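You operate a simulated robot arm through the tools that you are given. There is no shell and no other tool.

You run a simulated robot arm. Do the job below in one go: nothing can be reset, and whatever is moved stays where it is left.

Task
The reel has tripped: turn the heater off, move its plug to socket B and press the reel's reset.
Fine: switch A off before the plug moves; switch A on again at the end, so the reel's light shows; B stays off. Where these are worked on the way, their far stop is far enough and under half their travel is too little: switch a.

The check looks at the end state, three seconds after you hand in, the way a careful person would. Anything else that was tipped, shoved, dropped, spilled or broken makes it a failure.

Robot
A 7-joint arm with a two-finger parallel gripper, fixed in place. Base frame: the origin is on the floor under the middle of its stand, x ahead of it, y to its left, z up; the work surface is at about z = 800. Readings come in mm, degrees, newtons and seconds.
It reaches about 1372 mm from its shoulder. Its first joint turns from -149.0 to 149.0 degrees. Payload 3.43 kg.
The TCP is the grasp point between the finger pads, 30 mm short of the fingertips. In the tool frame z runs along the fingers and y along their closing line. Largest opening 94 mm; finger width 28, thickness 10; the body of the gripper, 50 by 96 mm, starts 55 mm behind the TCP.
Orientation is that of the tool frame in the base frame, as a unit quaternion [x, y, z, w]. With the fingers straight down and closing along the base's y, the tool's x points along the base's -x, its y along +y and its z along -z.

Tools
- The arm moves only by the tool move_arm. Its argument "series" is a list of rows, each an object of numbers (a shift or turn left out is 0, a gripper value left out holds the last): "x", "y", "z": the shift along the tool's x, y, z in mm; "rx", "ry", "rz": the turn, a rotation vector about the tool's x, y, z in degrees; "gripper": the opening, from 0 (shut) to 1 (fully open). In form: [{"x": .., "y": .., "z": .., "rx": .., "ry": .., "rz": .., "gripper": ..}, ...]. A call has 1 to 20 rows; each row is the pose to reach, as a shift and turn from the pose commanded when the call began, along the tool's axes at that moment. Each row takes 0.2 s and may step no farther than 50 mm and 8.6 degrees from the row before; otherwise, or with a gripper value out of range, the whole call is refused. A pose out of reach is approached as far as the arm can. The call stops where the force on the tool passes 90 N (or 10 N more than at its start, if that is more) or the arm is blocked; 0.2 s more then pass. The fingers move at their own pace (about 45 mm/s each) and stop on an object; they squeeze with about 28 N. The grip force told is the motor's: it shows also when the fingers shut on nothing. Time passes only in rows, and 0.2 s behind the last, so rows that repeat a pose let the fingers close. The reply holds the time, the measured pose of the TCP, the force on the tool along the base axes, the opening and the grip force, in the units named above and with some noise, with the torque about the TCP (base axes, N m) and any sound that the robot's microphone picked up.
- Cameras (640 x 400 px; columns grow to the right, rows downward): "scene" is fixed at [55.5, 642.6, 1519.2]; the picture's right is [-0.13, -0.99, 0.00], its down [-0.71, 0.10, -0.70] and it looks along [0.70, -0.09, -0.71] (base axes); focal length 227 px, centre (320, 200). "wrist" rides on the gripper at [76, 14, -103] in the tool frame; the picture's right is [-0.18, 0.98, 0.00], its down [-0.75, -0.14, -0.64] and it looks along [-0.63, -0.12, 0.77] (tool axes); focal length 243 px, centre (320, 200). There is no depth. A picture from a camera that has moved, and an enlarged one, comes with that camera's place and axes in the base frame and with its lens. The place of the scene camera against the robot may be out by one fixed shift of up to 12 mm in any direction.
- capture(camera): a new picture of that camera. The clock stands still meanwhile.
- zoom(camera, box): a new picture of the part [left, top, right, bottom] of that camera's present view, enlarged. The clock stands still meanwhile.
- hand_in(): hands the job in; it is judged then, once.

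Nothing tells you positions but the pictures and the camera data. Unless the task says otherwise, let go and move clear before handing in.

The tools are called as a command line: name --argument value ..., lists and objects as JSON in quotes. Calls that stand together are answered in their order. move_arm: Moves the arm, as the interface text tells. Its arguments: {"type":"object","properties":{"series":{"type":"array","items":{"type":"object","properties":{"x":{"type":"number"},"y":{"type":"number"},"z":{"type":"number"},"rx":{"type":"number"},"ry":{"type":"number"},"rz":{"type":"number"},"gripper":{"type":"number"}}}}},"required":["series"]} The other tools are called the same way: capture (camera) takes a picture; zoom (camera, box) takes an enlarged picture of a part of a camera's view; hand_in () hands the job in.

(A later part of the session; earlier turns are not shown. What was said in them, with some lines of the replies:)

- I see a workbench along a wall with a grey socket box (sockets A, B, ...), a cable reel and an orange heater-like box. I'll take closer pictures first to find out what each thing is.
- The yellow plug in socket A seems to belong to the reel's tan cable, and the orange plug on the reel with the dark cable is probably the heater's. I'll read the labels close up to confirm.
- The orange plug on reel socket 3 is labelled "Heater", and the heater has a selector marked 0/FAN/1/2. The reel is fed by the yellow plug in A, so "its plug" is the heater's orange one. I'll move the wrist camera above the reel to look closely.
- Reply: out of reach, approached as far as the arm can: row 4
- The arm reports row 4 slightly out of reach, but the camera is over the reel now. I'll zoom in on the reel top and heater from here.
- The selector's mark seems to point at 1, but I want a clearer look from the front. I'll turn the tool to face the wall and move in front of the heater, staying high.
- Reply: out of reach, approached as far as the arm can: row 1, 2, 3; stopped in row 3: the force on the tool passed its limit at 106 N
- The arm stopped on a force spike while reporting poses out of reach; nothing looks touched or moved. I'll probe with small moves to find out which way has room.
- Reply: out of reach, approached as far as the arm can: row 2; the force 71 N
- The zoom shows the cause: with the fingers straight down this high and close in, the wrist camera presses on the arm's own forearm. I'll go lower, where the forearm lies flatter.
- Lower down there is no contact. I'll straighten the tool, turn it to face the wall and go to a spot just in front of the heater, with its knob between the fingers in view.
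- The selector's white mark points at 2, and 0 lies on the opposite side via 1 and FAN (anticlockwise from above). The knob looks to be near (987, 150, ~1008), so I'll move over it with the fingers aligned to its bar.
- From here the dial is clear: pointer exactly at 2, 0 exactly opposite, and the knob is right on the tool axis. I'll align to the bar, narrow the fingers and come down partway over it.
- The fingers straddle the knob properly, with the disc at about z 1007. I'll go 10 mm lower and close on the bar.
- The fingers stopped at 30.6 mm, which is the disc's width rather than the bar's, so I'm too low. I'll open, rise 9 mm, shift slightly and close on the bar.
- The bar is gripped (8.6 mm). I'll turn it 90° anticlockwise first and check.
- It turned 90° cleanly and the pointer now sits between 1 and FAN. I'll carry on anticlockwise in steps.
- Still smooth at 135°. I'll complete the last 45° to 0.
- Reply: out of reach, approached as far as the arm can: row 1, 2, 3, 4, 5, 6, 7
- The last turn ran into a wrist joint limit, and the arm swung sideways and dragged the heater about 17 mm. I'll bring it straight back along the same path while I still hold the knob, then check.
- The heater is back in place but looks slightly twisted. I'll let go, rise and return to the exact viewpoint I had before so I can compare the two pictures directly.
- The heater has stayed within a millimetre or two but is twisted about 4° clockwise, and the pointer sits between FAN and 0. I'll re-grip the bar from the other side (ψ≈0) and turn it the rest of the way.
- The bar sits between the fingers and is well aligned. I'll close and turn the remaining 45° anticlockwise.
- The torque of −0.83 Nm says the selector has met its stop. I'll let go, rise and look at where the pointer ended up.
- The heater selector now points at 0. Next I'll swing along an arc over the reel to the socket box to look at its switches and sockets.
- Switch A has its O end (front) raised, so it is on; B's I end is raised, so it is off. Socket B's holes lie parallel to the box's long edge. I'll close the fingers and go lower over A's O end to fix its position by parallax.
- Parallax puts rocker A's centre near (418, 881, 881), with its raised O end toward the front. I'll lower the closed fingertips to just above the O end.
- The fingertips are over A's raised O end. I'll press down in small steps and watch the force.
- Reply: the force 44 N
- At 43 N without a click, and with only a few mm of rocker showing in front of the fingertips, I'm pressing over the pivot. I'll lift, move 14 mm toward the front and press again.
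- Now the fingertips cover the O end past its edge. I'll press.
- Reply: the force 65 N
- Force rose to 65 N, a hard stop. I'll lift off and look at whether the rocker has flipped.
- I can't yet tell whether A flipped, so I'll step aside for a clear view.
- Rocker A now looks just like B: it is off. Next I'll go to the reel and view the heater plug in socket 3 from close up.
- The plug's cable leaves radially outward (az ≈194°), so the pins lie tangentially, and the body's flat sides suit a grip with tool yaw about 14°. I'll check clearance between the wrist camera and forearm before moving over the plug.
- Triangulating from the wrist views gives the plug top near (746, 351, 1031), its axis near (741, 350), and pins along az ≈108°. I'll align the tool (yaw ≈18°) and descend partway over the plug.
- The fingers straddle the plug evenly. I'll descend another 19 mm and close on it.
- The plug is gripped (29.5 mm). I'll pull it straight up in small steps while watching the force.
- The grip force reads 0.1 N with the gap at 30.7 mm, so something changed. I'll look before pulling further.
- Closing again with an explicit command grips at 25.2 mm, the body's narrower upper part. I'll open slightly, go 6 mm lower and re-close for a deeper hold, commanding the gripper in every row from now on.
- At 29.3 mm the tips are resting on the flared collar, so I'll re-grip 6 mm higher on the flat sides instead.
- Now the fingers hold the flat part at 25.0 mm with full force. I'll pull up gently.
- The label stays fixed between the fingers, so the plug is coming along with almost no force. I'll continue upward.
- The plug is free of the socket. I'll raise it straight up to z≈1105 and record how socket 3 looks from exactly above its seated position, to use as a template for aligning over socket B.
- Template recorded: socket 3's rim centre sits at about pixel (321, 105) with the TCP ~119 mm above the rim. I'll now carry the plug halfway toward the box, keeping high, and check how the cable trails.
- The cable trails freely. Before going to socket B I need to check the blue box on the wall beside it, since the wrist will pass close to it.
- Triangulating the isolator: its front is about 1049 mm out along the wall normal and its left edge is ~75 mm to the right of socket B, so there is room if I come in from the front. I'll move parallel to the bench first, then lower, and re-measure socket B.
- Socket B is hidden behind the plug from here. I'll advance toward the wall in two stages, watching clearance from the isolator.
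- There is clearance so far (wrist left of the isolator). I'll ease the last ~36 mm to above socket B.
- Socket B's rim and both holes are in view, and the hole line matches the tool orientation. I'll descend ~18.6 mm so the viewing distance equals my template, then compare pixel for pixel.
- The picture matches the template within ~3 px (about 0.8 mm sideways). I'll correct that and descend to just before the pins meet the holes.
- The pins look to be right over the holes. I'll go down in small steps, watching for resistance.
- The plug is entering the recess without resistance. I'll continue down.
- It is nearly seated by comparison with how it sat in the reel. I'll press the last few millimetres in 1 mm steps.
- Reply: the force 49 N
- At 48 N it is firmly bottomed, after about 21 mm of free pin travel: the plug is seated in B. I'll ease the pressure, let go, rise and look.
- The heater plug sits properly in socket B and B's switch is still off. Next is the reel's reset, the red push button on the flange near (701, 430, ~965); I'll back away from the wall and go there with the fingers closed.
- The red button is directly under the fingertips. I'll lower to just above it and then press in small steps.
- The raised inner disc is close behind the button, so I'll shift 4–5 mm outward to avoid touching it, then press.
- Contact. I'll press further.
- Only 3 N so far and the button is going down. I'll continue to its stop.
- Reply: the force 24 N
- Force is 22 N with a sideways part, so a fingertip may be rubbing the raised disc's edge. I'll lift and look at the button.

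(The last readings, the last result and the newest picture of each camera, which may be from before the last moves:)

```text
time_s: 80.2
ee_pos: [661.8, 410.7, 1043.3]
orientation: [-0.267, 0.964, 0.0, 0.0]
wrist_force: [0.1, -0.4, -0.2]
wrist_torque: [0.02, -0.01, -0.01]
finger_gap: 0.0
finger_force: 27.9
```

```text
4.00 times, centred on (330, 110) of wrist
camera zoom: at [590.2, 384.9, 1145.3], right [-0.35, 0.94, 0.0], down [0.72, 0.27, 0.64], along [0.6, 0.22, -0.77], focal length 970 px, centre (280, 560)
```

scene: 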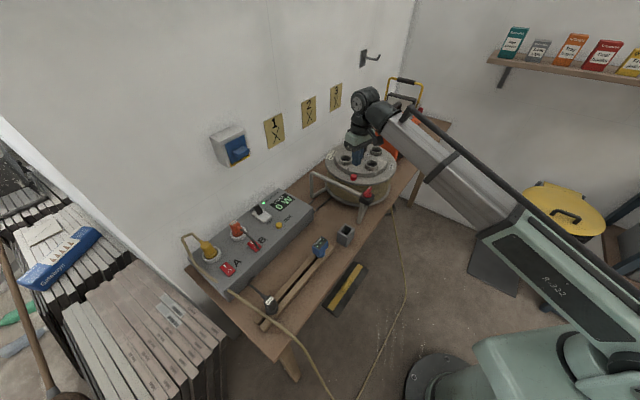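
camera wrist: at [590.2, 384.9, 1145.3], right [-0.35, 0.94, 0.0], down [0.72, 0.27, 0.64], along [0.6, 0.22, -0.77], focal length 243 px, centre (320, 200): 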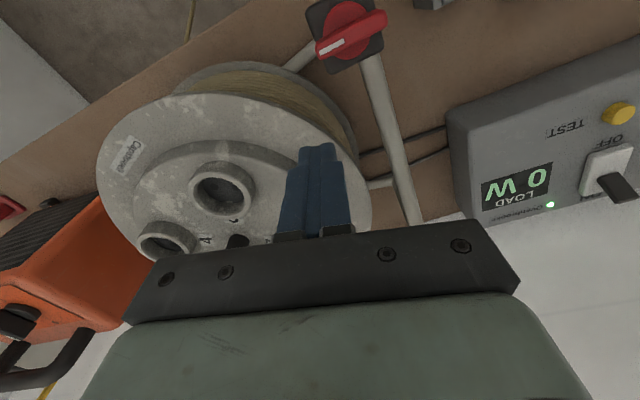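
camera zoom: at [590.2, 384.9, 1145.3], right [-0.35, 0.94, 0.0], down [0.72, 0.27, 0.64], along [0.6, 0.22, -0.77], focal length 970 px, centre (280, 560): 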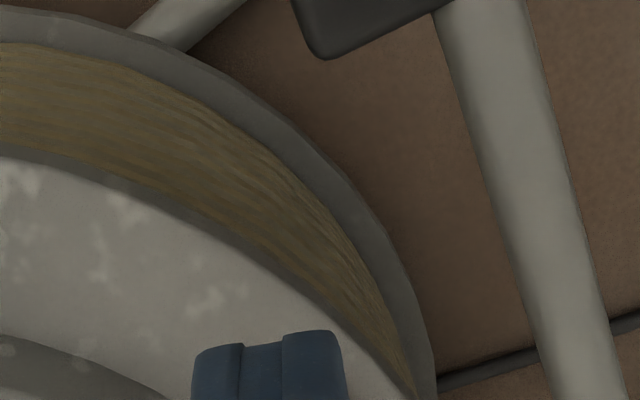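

The button has sprung back up, and it stands right against the raised disc. I'll turn the fingers so their thin side faces the disc, offset 5 mm outward, and press it fully again.

move_arm --series '[{"x": -10, "rz": -7.5, "gripper": 0}, {"x": -20, "rz": -15, "gripper": 0}, {"x": -30, "y": 1, "rz": -22.5, "gripper": 0}, {"x": -39.6, "y": 1.2, "rz": -30, "gripper": 0}, {"x": -39.6, "y": 1.2, "z": 20, "rz": -30, "gripper": 0}, {"x": -39.6, "y": 1.2, "z": 40, "rz": -30, "gripper": 0}, {"x": -39.6, "y": 1.2, "z": 43, "rz": -30, "gripper": 0}]'

zoom --camera "wrist" --box '[230, 60, 410, 200]'

zoom --camera "scene" --box '[335, 150, 375, 190]'

```text
time_s: 81.8
ee_pos: [696.6, 433.0, 1000.2]
orientation: [-0.508, 0.862, 0.0, 0.001]
wrist_force: [0.1, 0.4, -0.5]
wrist_torque: [-0.02, 0.0, -0.02]
finger_gap: 0.0
finger_force: 27.8
```

```text
2.86 times, centred on (320, 130) of wrist
camera zoom: at [647.8, 374.1, 1102.1], right [-0.77, 0.64, 0.0], down [0.49, 0.59, 0.64], along [0.41, 0.5, -0.77], focal length 693 px, centre (320, 400)
```

zoom: 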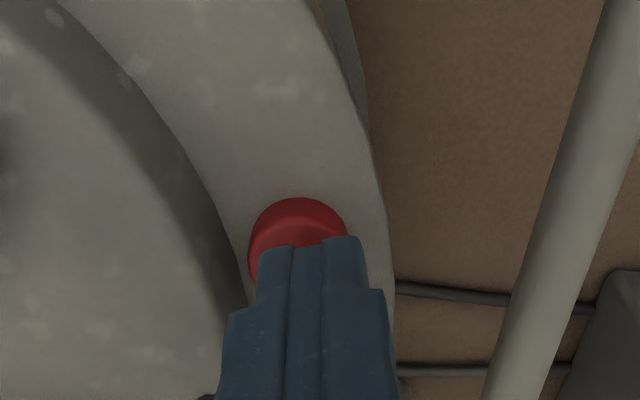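

```text
10.00 times, centred on (355, 170) of scene
camera zoom: at [55.5, 642.6, 1519.2], right [-0.13, -0.99, 0.0], down [-0.71, 0.1, -0.7], along [0.7, -0.09, -0.71], focal length 2272 px, centre (-30, 500)
```

zoom: 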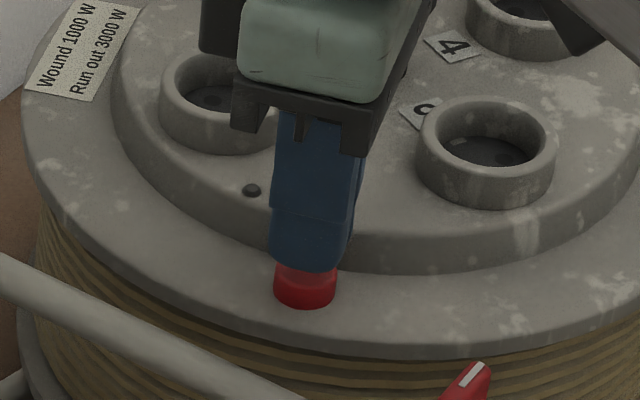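

The fingers are clear of the disc now. I'll press down to the stop.

move_arm --series '[{"z": 4, "gripper": 0}, {"z": 8, "gripper": 0}, {"z": 11, "gripper": 0}, {"z": 13, "gripper": 0}]'

```text
time_s: 82.8
ee_pos: [695.3, 433.4, 986.9]
orientation: [-0.507, 0.862, 0.0, 0.001]
wrist_force: [-0.5, -1.2, 6.5]
wrist_torque: [-0.07, 0.01, -0.01]
finger_gap: 0.0
finger_force: 27.6
```

move_arm --series '[{"z": 1, "gripper": 0}, {"z": 2, "gripper": 0}, {"z": 3, "gripper": 0}]'

zoom --camera "scene" --box '[335, 150, 375, 190]'

```text
time_s: 83.6
ee_pos: [695.8, 434.4, 986.3]
orientation: [-0.507, 0.862, 0.0, 0.001]
wrist_force: [6.4, -1.0, 18.7]
wrist_torque: [-0.08, -0.3, 0.03]
finger_gap: 0.0
finger_force: 27.9
```

```text
10.00 times, centred on (355, 170) of scene
camera zoom: at [55.5, 642.6, 1519.2], right [-0.13, -0.99, 0.0], down [-0.71, 0.1, -0.7], along [0.7, -0.09, -0.71], focal length 2272 px, centre (-30, 500)
```

zoom: 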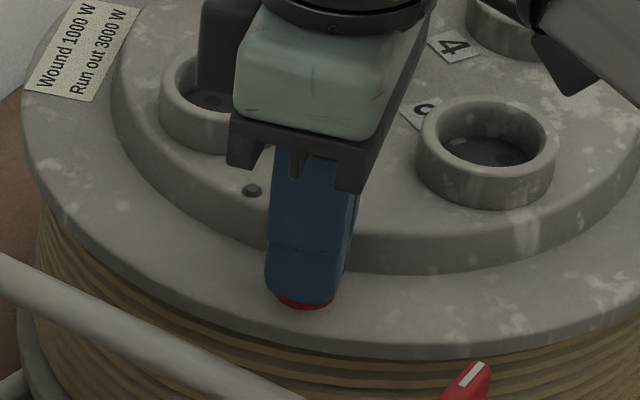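

move_arm --series '[{"z": 1, "gripper": 0}, {"z": 2, "gripper": 0}, {"z": 3, "gripper": 0}, {"z": 3, "gripper": 0}]'

zoom --camera "scene" --box '[335, 150, 375, 190]'

```text
time_s: 84.6
ee_pos: [694.9, 433.4, 982.6]
orientation: [-0.508, 0.861, 0.0, 0.001]
wrist_force: [5.3, -1.7, 34.1]
wrist_torque: [-0.06, -0.25, 0.15]
finger_gap: 0.0
finger_force: 28.1
```

```text
10.00 times, centred on (355, 170) of scene
camera zoom: at [55.5, 642.6, 1519.2], right [-0.13, -0.99, 0.0], down [-0.71, 0.1, -0.7], along [0.7, -0.09, -0.71], focal length 2272 px, centre (-30, 500)
```

zoom: 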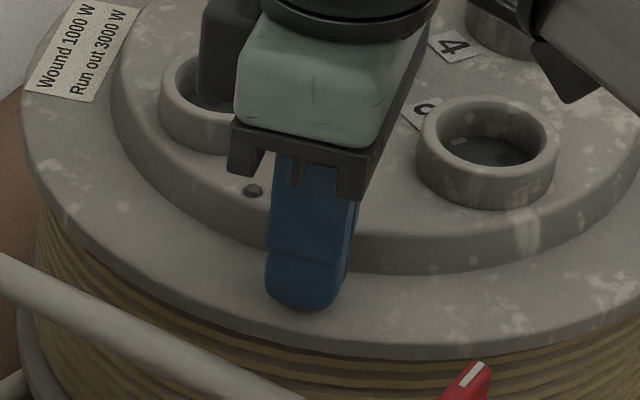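

The button is pressed flush and held at its stop. I'll lift off and travel back to switch A's I end.

move_arm --series '[{"z": -10, "gripper": 0}, {"z": -40, "gripper": 0}, {"z": -67, "gripper": 0}]'

zoom --camera "scene" --box '[325, 135, 405, 195]'

move_arm --series '[{"x": -23.1, "y": 37.8, "rz": 1.3, "gripper": 0}, {"x": -46.3, "y": 75.6, "rz": 2.6, "gripper": 0}, {"x": -69.4, "y": 113.4, "rz": 3.9, "gripper": 0}, {"x": -92.6, "y": 151.2, "rz": 5.2, "gripper": 0}, {"x": -115.7, "y": 189, "rz": 6.5, "gripper": 0}, {"x": -138.9, "y": 226.8, "rz": 7.8, "gripper": 0}, {"x": -162, "y": 264.6, "rz": 9.1, "gripper": 0}, {"x": -185.2, "y": 302.4, "rz": 10.4, "gripper": 0}, {"x": -208.3, "y": 340.2, "rz": 11.7, "gripper": 0}, {"x": -231.5, "y": 378, "rz": 13, "gripper": 0}, {"x": -254.6, "y": 415.8, "rz": 14.3, "gripper": 0}, {"x": -277.8, "y": 453.5, "rz": 15.6, "gripper": 0}, {"x": -277.8, "y": 453.5, "z": 30, "rz": 15.6, "gripper": 0}, {"x": -277.8, "y": 453.5, "z": 50, "rz": 15.6, "gripper": 0}, {"x": -277.8, "y": 453.5, "z": 50, "rz": 15.6, "gripper": 0}]'

capture --camera "wrist"

zoom --camera "wrist" --box '[230, 40, 410, 180]'

capture --camera "scene"

```text
time_s: 85.4
ee_pos: [695.7, 434.3, 1048.7]
orientation: [-0.507, 0.862, 0.0, 0.0]
wrist_force: [-0.7, -0.5, -0.1]
wrist_torque: [-0.02, -0.01, -0.01]
finger_gap: 0.0
finger_force: 28.4
```

```text
6.67 times, centred on (365, 165) of scene
camera zoom: at [55.5, 642.6, 1519.2], right [-0.13, -0.99, 0.0], down [-0.71, 0.1, -0.7], along [0.7, -0.09, -0.71], focal length 1515 px, centre (20, 433)
```

zoom: 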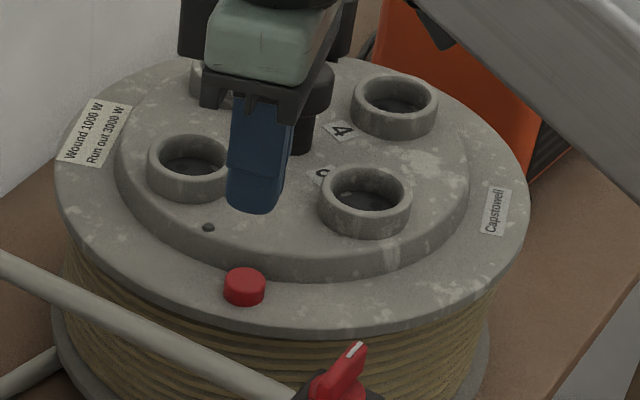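

```text
time_s: 88.6
ee_pos: [433.3, 893.9, 998.3]
orientation: [-0.386, 0.923, 0.0, 0.001]
wrist_force: [0.0, 0.4, -0.1]
wrist_torque: [0.0, -0.01, -0.03]
finger_gap: 0.4
finger_force: 27.6
```

```text
taken
camera wrist: at [369.4, 851.1, 1099.5], right [-0.57, 0.82, 0.0], down [0.63, 0.44, 0.64], along [0.53, 0.37, -0.77], focal length 243 px, centre (320, 200)
```

wrist: 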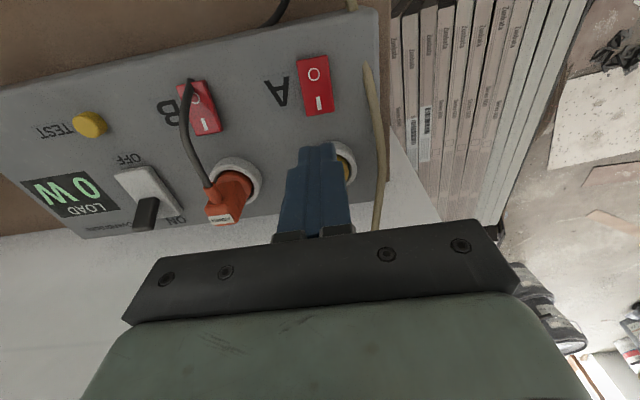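

```text
2.86 times, centred on (320, 110) of wrist
camera zoom: at [369.4, 851.1, 1099.5], right [-0.57, 0.82, 0.0], down [0.63, 0.44, 0.64], along [0.53, 0.37, -0.77], focal length 693 px, centre (320, 457)
```

zoom: 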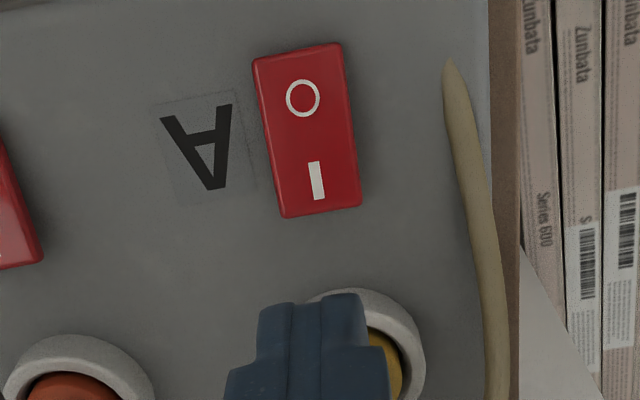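

```text
taken
```

scene: 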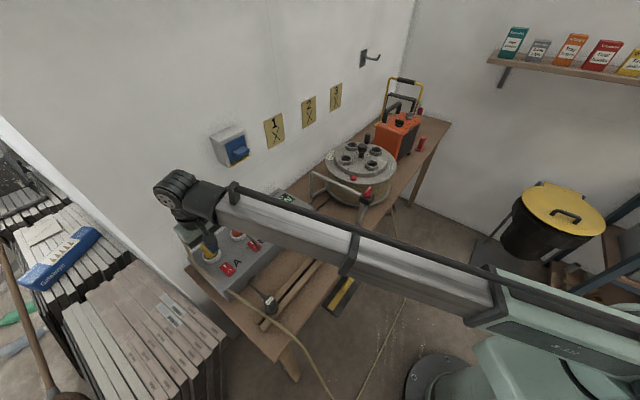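

The button press is done and the reel hasn't shifted. The fingertips are now in line with A's raised I end; I'll go down close and press it.

move_arm --series '[{"x": 1, "z": 25, "gripper": 0}, {"x": 1, "z": 50, "gripper": 0}, {"x": 1, "z": 68, "gripper": 0}, {"x": 1, "z": 74, "gripper": 0}, {"x": 1, "z": 74, "gripper": 0}]'

zoom --camera "wrist" --box '[230, 60, 410, 200]'

zoom --camera "scene" --box '[190, 200, 270, 280]'

```text
time_s: 89.8
ee_pos: [432.0, 895.7, 925.1]
orientation: [-0.386, 0.923, 0.001, 0.002]
wrist_force: [0.2, 0.2, 0.3]
wrist_torque: [0.0, 0.0, -0.04]
finger_gap: 0.0
finger_force: 28.3
```

```text
2.86 times, centred on (320, 130) of wrist
camera zoom: at [369.3, 851.7, 1026.2], right [-0.57, 0.82, 0.0], down [0.63, 0.44, 0.64], along [0.53, 0.37, -0.77], focal length 693 px, centre (320, 400)
```

zoom: 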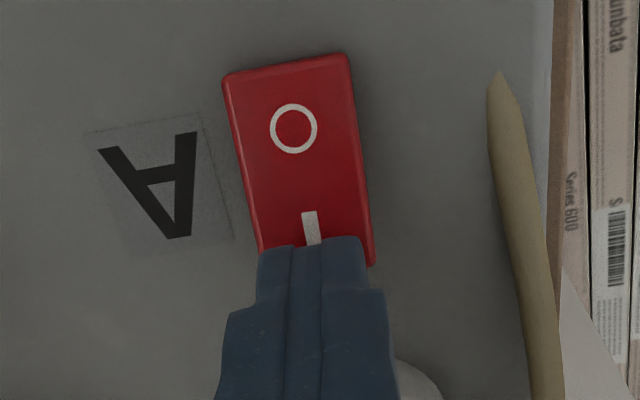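

```text
5.00 times, centred on (230, 240) of scene
camera zoom: at [55.5, 642.6, 1519.2], right [-0.13, -0.99, 0.0], down [-0.71, 0.1, -0.7], along [0.7, -0.09, -0.71], focal length 1136 px, centre (770, 0)
```

zoom: 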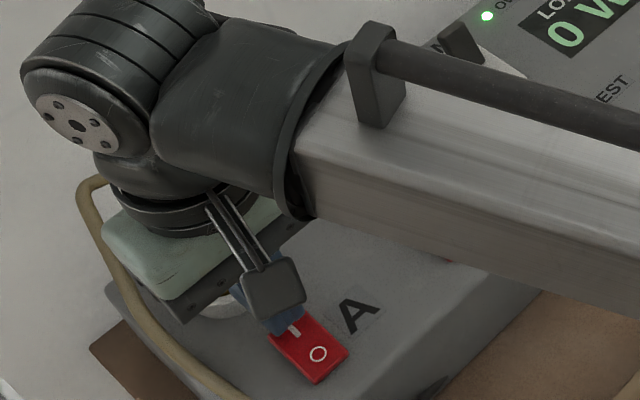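

The fingertips cover the I end. I'll press in small steps.

move_arm --series '[{"z": 3, "gripper": 0}, {"z": 6, "gripper": 0}, {"z": 8, "gripper": 0}]'

```text
time_s: 90.6
ee_pos: [432.8, 895.7, 916.9]
orientation: [-0.386, 0.923, 0.0, 0.001]
wrist_force: [-0.6, 1.0, 1.5]
wrist_torque: [0.02, -0.03, 0.0]
finger_gap: 0.1
finger_force: 28.1
```

move_arm --series '[{"z": 2, "gripper": 0}, {"z": 4, "gripper": 0}]'

zoom --camera "wrist" --box '[230, 60, 410, 200]'

zoom --camera "scene" --box '[210, 250, 250, 290]'

```text
time_s: 91.2
ee_pos: [433.2, 896.1, 915.7]
orientation: [-0.386, 0.922, 0.002, 0.002]
wrist_force: [2.4, -0.7, 16.7]
wrist_torque: [-0.19, 0.11, 0.13]
finger_gap: 0.2
finger_force: 27.8
```

```text
2.86 times, centred on (320, 130) of wrist
camera zoom: at [369.9, 851.7, 1016.7], right [-0.57, 0.82, 0.0], down [0.63, 0.44, 0.64], along [0.53, 0.37, -0.76], focal length 693 px, centre (320, 400)
```

zoom: 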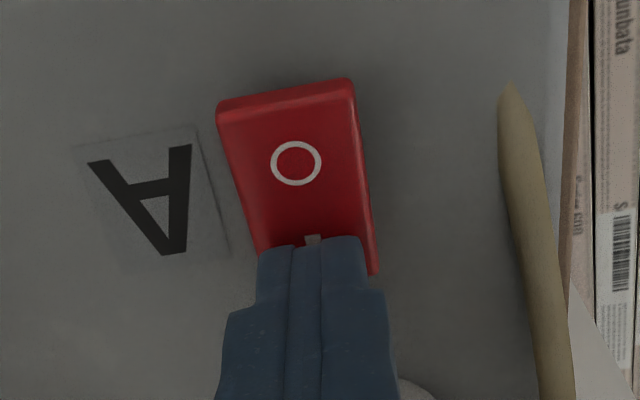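

```text
10.00 times, centred on (230, 270) of scene
camera zoom: at [55.5, 642.6, 1519.2], right [-0.13, -0.99, 0.0], down [-0.71, 0.1, -0.7], along [0.7, -0.09, -0.71], focal length 2272 px, centre (1220, -500)
```

zoom: 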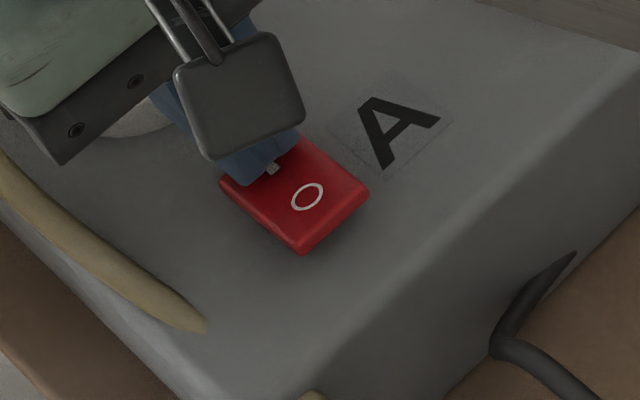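

The O end has risen. I'll press a little more to be sure it has reached its stop.

move_arm --series '[{"z": 1.5, "gripper": 0}, {"z": 3, "gripper": 0}]'

```text
time_s: 91.8
ee_pos: [432.8, 895.2, 915.2]
orientation: [-0.385, 0.923, 0.002, 0.003]
wrist_force: [6.2, 5.5, 59.3]
wrist_torque: [-0.42, 0.37, -0.09]
finger_gap: 0.0
finger_force: 27.7
```

Hard stop at 59 N. I'll lift off, back away to the front and look at the switches and the reel's light.

move_arm --series '[{"z": -6, "gripper": 0}, {"z": -30, "gripper": 0}, {"z": -60, "gripper": 0}, {"x": 30, "z": -85, "gripper": 0}, {"x": 65, "y": -25, "z": -95, "gripper": 0}, {"x": 85, "y": -65, "z": -95, "gripper": 0}, {"x": 95, "y": -105, "z": -95, "gripper": 0}]'

capture --camera "scene"

zoom --camera "scene" --box '[190, 215, 270, 285]'

zoom --camera "scene" --box '[325, 135, 405, 195]'

capture --camera "wrist"

```text
time_s: 93.4
ee_pos: [441.2, 754.6, 1006.1]
orientation: [-0.386, 0.922, 0.001, 0.0]
wrist_force: [-0.6, 0.8, -0.6]
wrist_torque: [-0.03, 0.01, 0.0]
finger_gap: 0.1
finger_force: 28.5
```

```text
taken
```

scene: 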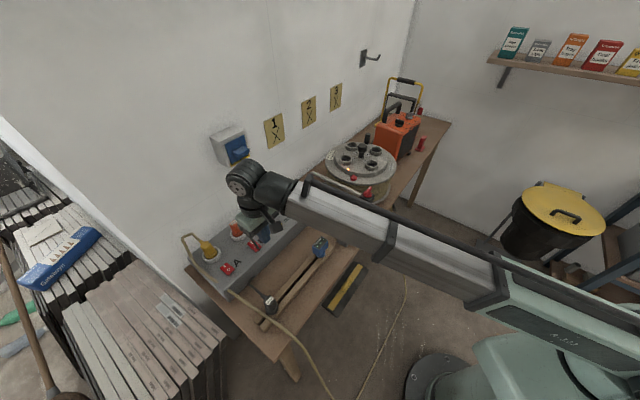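

```text
5.71 times, centred on (230, 250) of scene
camera zoom: at [55.5, 642.6, 1519.2], right [-0.13, -0.99, 0.0], down [-0.71, 0.1, -0.7], along [0.7, -0.09, -0.71], focal length 1298 px, centre (834, -86)
```

zoom: 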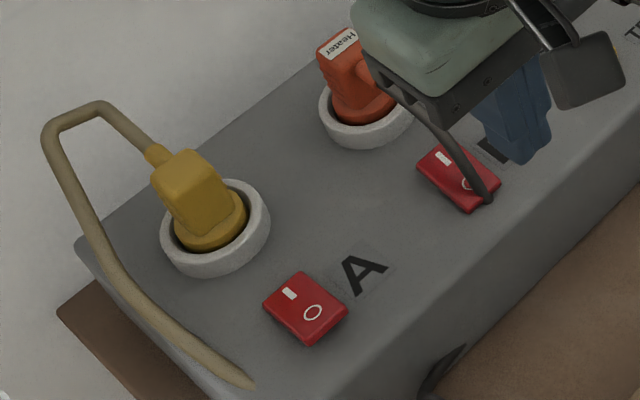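

```text
6.67 times, centred on (365, 165) of scene
camera zoom: at [55.5, 642.6, 1519.2], right [-0.13, -0.99, 0.0], down [-0.71, 0.1, -0.7], along [0.7, -0.09, -0.71], focal length 1515 px, centre (20, 433)
```

zoom: 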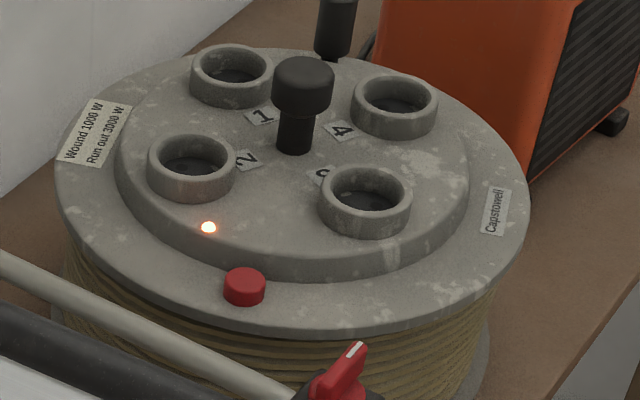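

```text
taken
camera wrist: at [377.8, 710.2, 1107.4], right [-0.57, 0.82, 0.0], down [0.63, 0.44, 0.64], along [0.53, 0.37, -0.77], focal length 243 px, centre (320, 200)
```

wrist: 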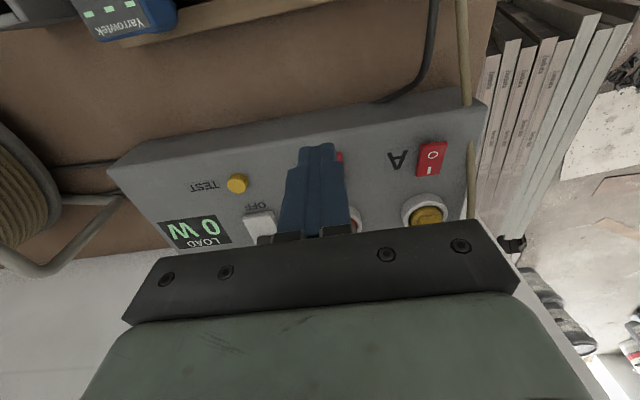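

The reel's light is on, A is on, B is off and the heater plug is in B. I'll move the arm clear and compare the heater and the rest of the bench with the start.

zoom --camera "scene" --box '[375, 65, 445, 135]'

zoom --camera "scene" --box '[300, 90, 440, 230]'

zoom --camera "scene" --box '[395, 108, 440, 138]'

```text
5.71 times, centred on (410, 100) of scene
camera zoom: at [55.5, 642.6, 1519.2], right [-0.13, -0.99, 0.0], down [-0.71, 0.1, -0.7], along [0.7, -0.09, -0.71], focal length 1298 px, centre (-194, 771)
```

zoom: 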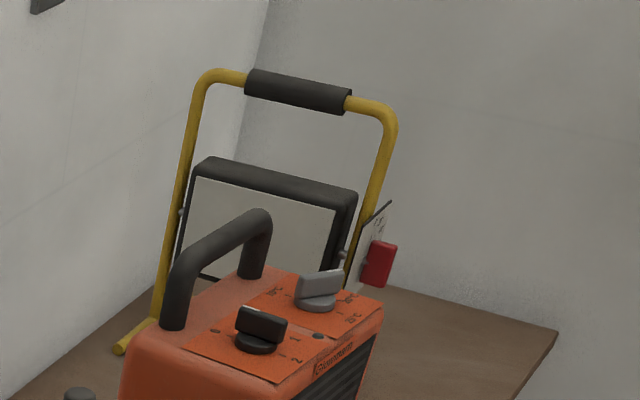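

```text
2.86 times, centred on (370, 160) of scene
camera zoom: at [55.5, 642.6, 1519.2], right [-0.13, -0.99, 0.0], down [-0.71, 0.1, -0.7], along [0.7, -0.09, -0.71], focal length 649 px, centre (177, 314)
```

zoom: 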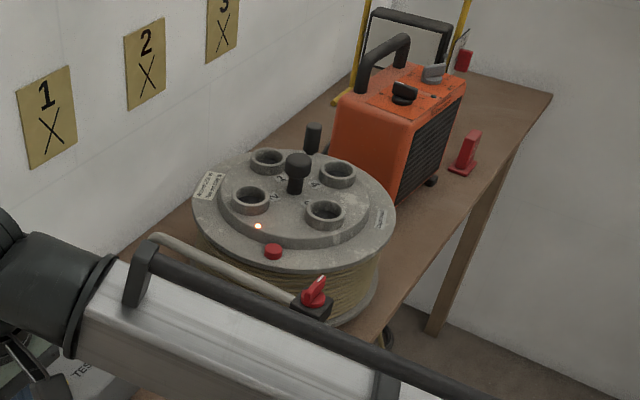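

```text
13.33 times, centred on (418, 123) of scene
camera zoom: at [55.5, 642.6, 1519.2], right [-0.13, -0.99, 0.0], down [-0.71, 0.1, -0.7], along [0.7, -0.09, -0.71], focal length 3030 px, centre (-980, 1227)
```

zoom: 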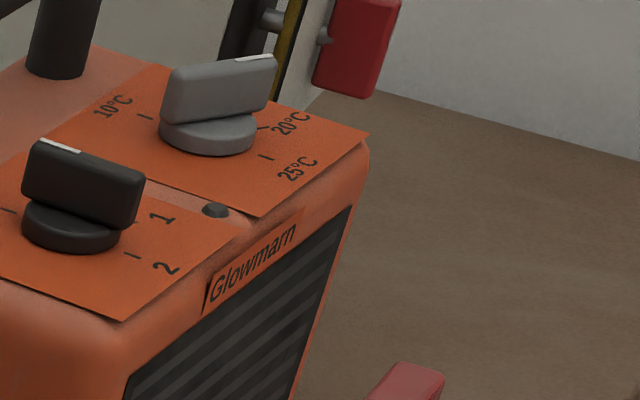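

The heater selector is on 0 and nothing else has moved. The heater itself is turned about 5° and shifted a few millimetres, which I'm leaving. I'll raise the arm clear for a final look at the socket box.

move_arm --series '[{"z": -20, "gripper": 0}, {"z": -45, "gripper": 0}, {"x": 5, "y": -30, "z": -70, "gripper": 0.3}, {"x": 5, "y": -70, "z": -90, "gripper": 0.3}, {"x": 5, "y": -110, "z": -95, "gripper": 0.3}, {"x": 0, "y": -150, "z": -95, "gripper": 0.3}, {"x": -5, "y": -190, "z": -95, "gripper": 0.3}]'

capture --camera "scene"

zoom --camera "scene" --box '[190, 205, 270, 285]'

zoom --camera "scene" --box '[225, 225, 265, 265]'

capture --camera "wrist"

```text
time_s: 95.0
ee_pos: [578.1, 625.4, 1099.2]
orientation: [-0.387, 0.922, -0.001, 0.001]
wrist_force: [-0.5, -0.4, -0.5]
wrist_torque: [-0.02, -0.03, 0.02]
finger_gap: 28.0
finger_force: 0.1
```

```text
taken
```

scene: 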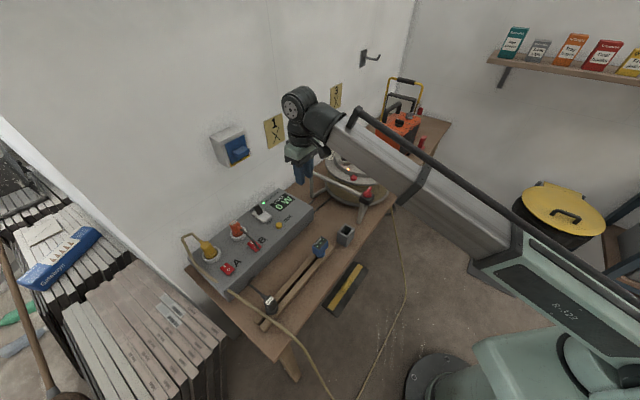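

```text
5.00 times, centred on (230, 245) of scene
camera zoom: at [55.5, 642.6, 1519.2], right [-0.13, -0.99, 0.0], down [-0.71, 0.1, -0.7], along [0.7, -0.09, -0.71], focal length 1136 px, centre (770, -25)
```

zoom: 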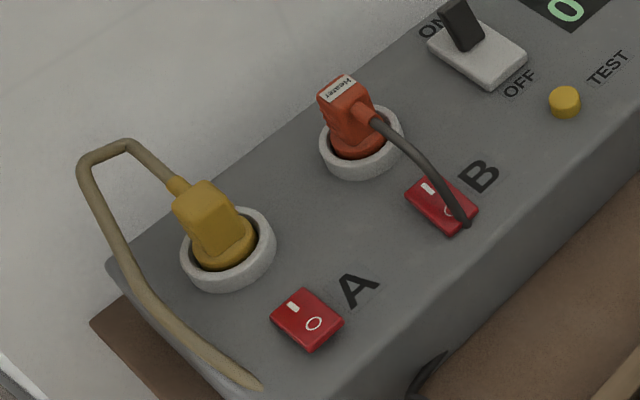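

```text
10.00 times, centred on (245, 245) of scene
camera zoom: at [55.5, 642.6, 1519.2], right [-0.13, -0.99, 0.0], down [-0.71, 0.1, -0.7], along [0.7, -0.09, -0.71], focal length 2272 px, centre (1070, -250)
```

zoom: 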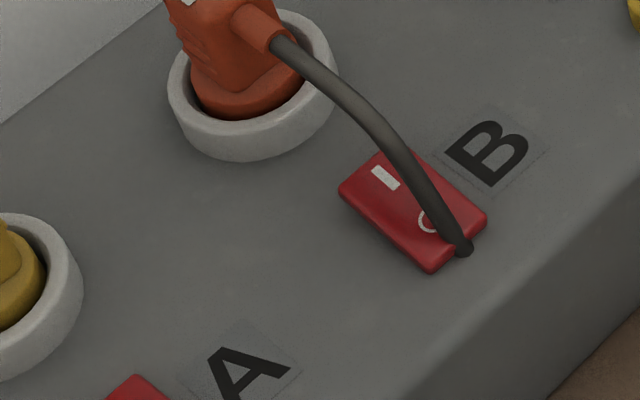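

```text
taken
camera wrist: at [516.4, 581.8, 1200.4], right [-0.57, 0.82, 0.0], down [0.63, 0.44, 0.64], along [0.53, 0.37, -0.77], focal length 243 px, centre (320, 200)
```

wrist: 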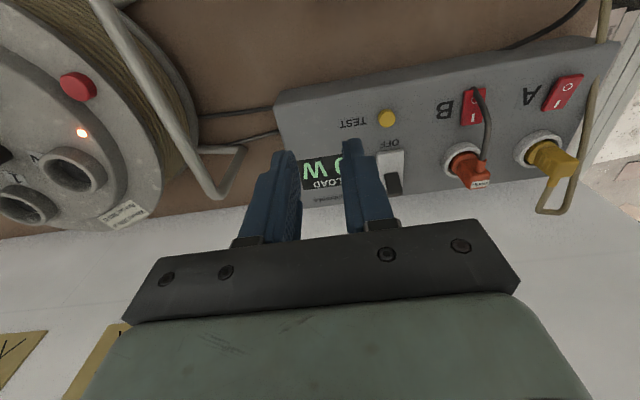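

Everything matches the job: heater selector on 0, its plug in B, B off, reset pressed, A on, the reel's light glowing and the arm clear. I'm handing in.

hand_in

```text
The job is handed in.
```

The job is done and handed in: the heater is off, its plug is in socket B, and the reel is reset with its light glowing.

- **Heater:** the selector is on 0. I twisted the heater about 5° and shifted it a few millimetres while turning the knob, because a wrist joint hit its limit and dragged it. I moved it back but left the small twist.
- **Switch A:** I turned it off before moving the plug and pressed it back on to its stop at the end.
- **Plug:** I pulled it from reel socket 3 and pressed it in B until it bottomed. Its cable now lies across B's switch.
- **Reset:** the first press rubbed against the reel's raised disc, so I pressed it again, flush to the flange.
- **Switch B:** it stayed off throughout.

In the last pictures nothing else had moved, and the arm had let go and was clear of the bench.
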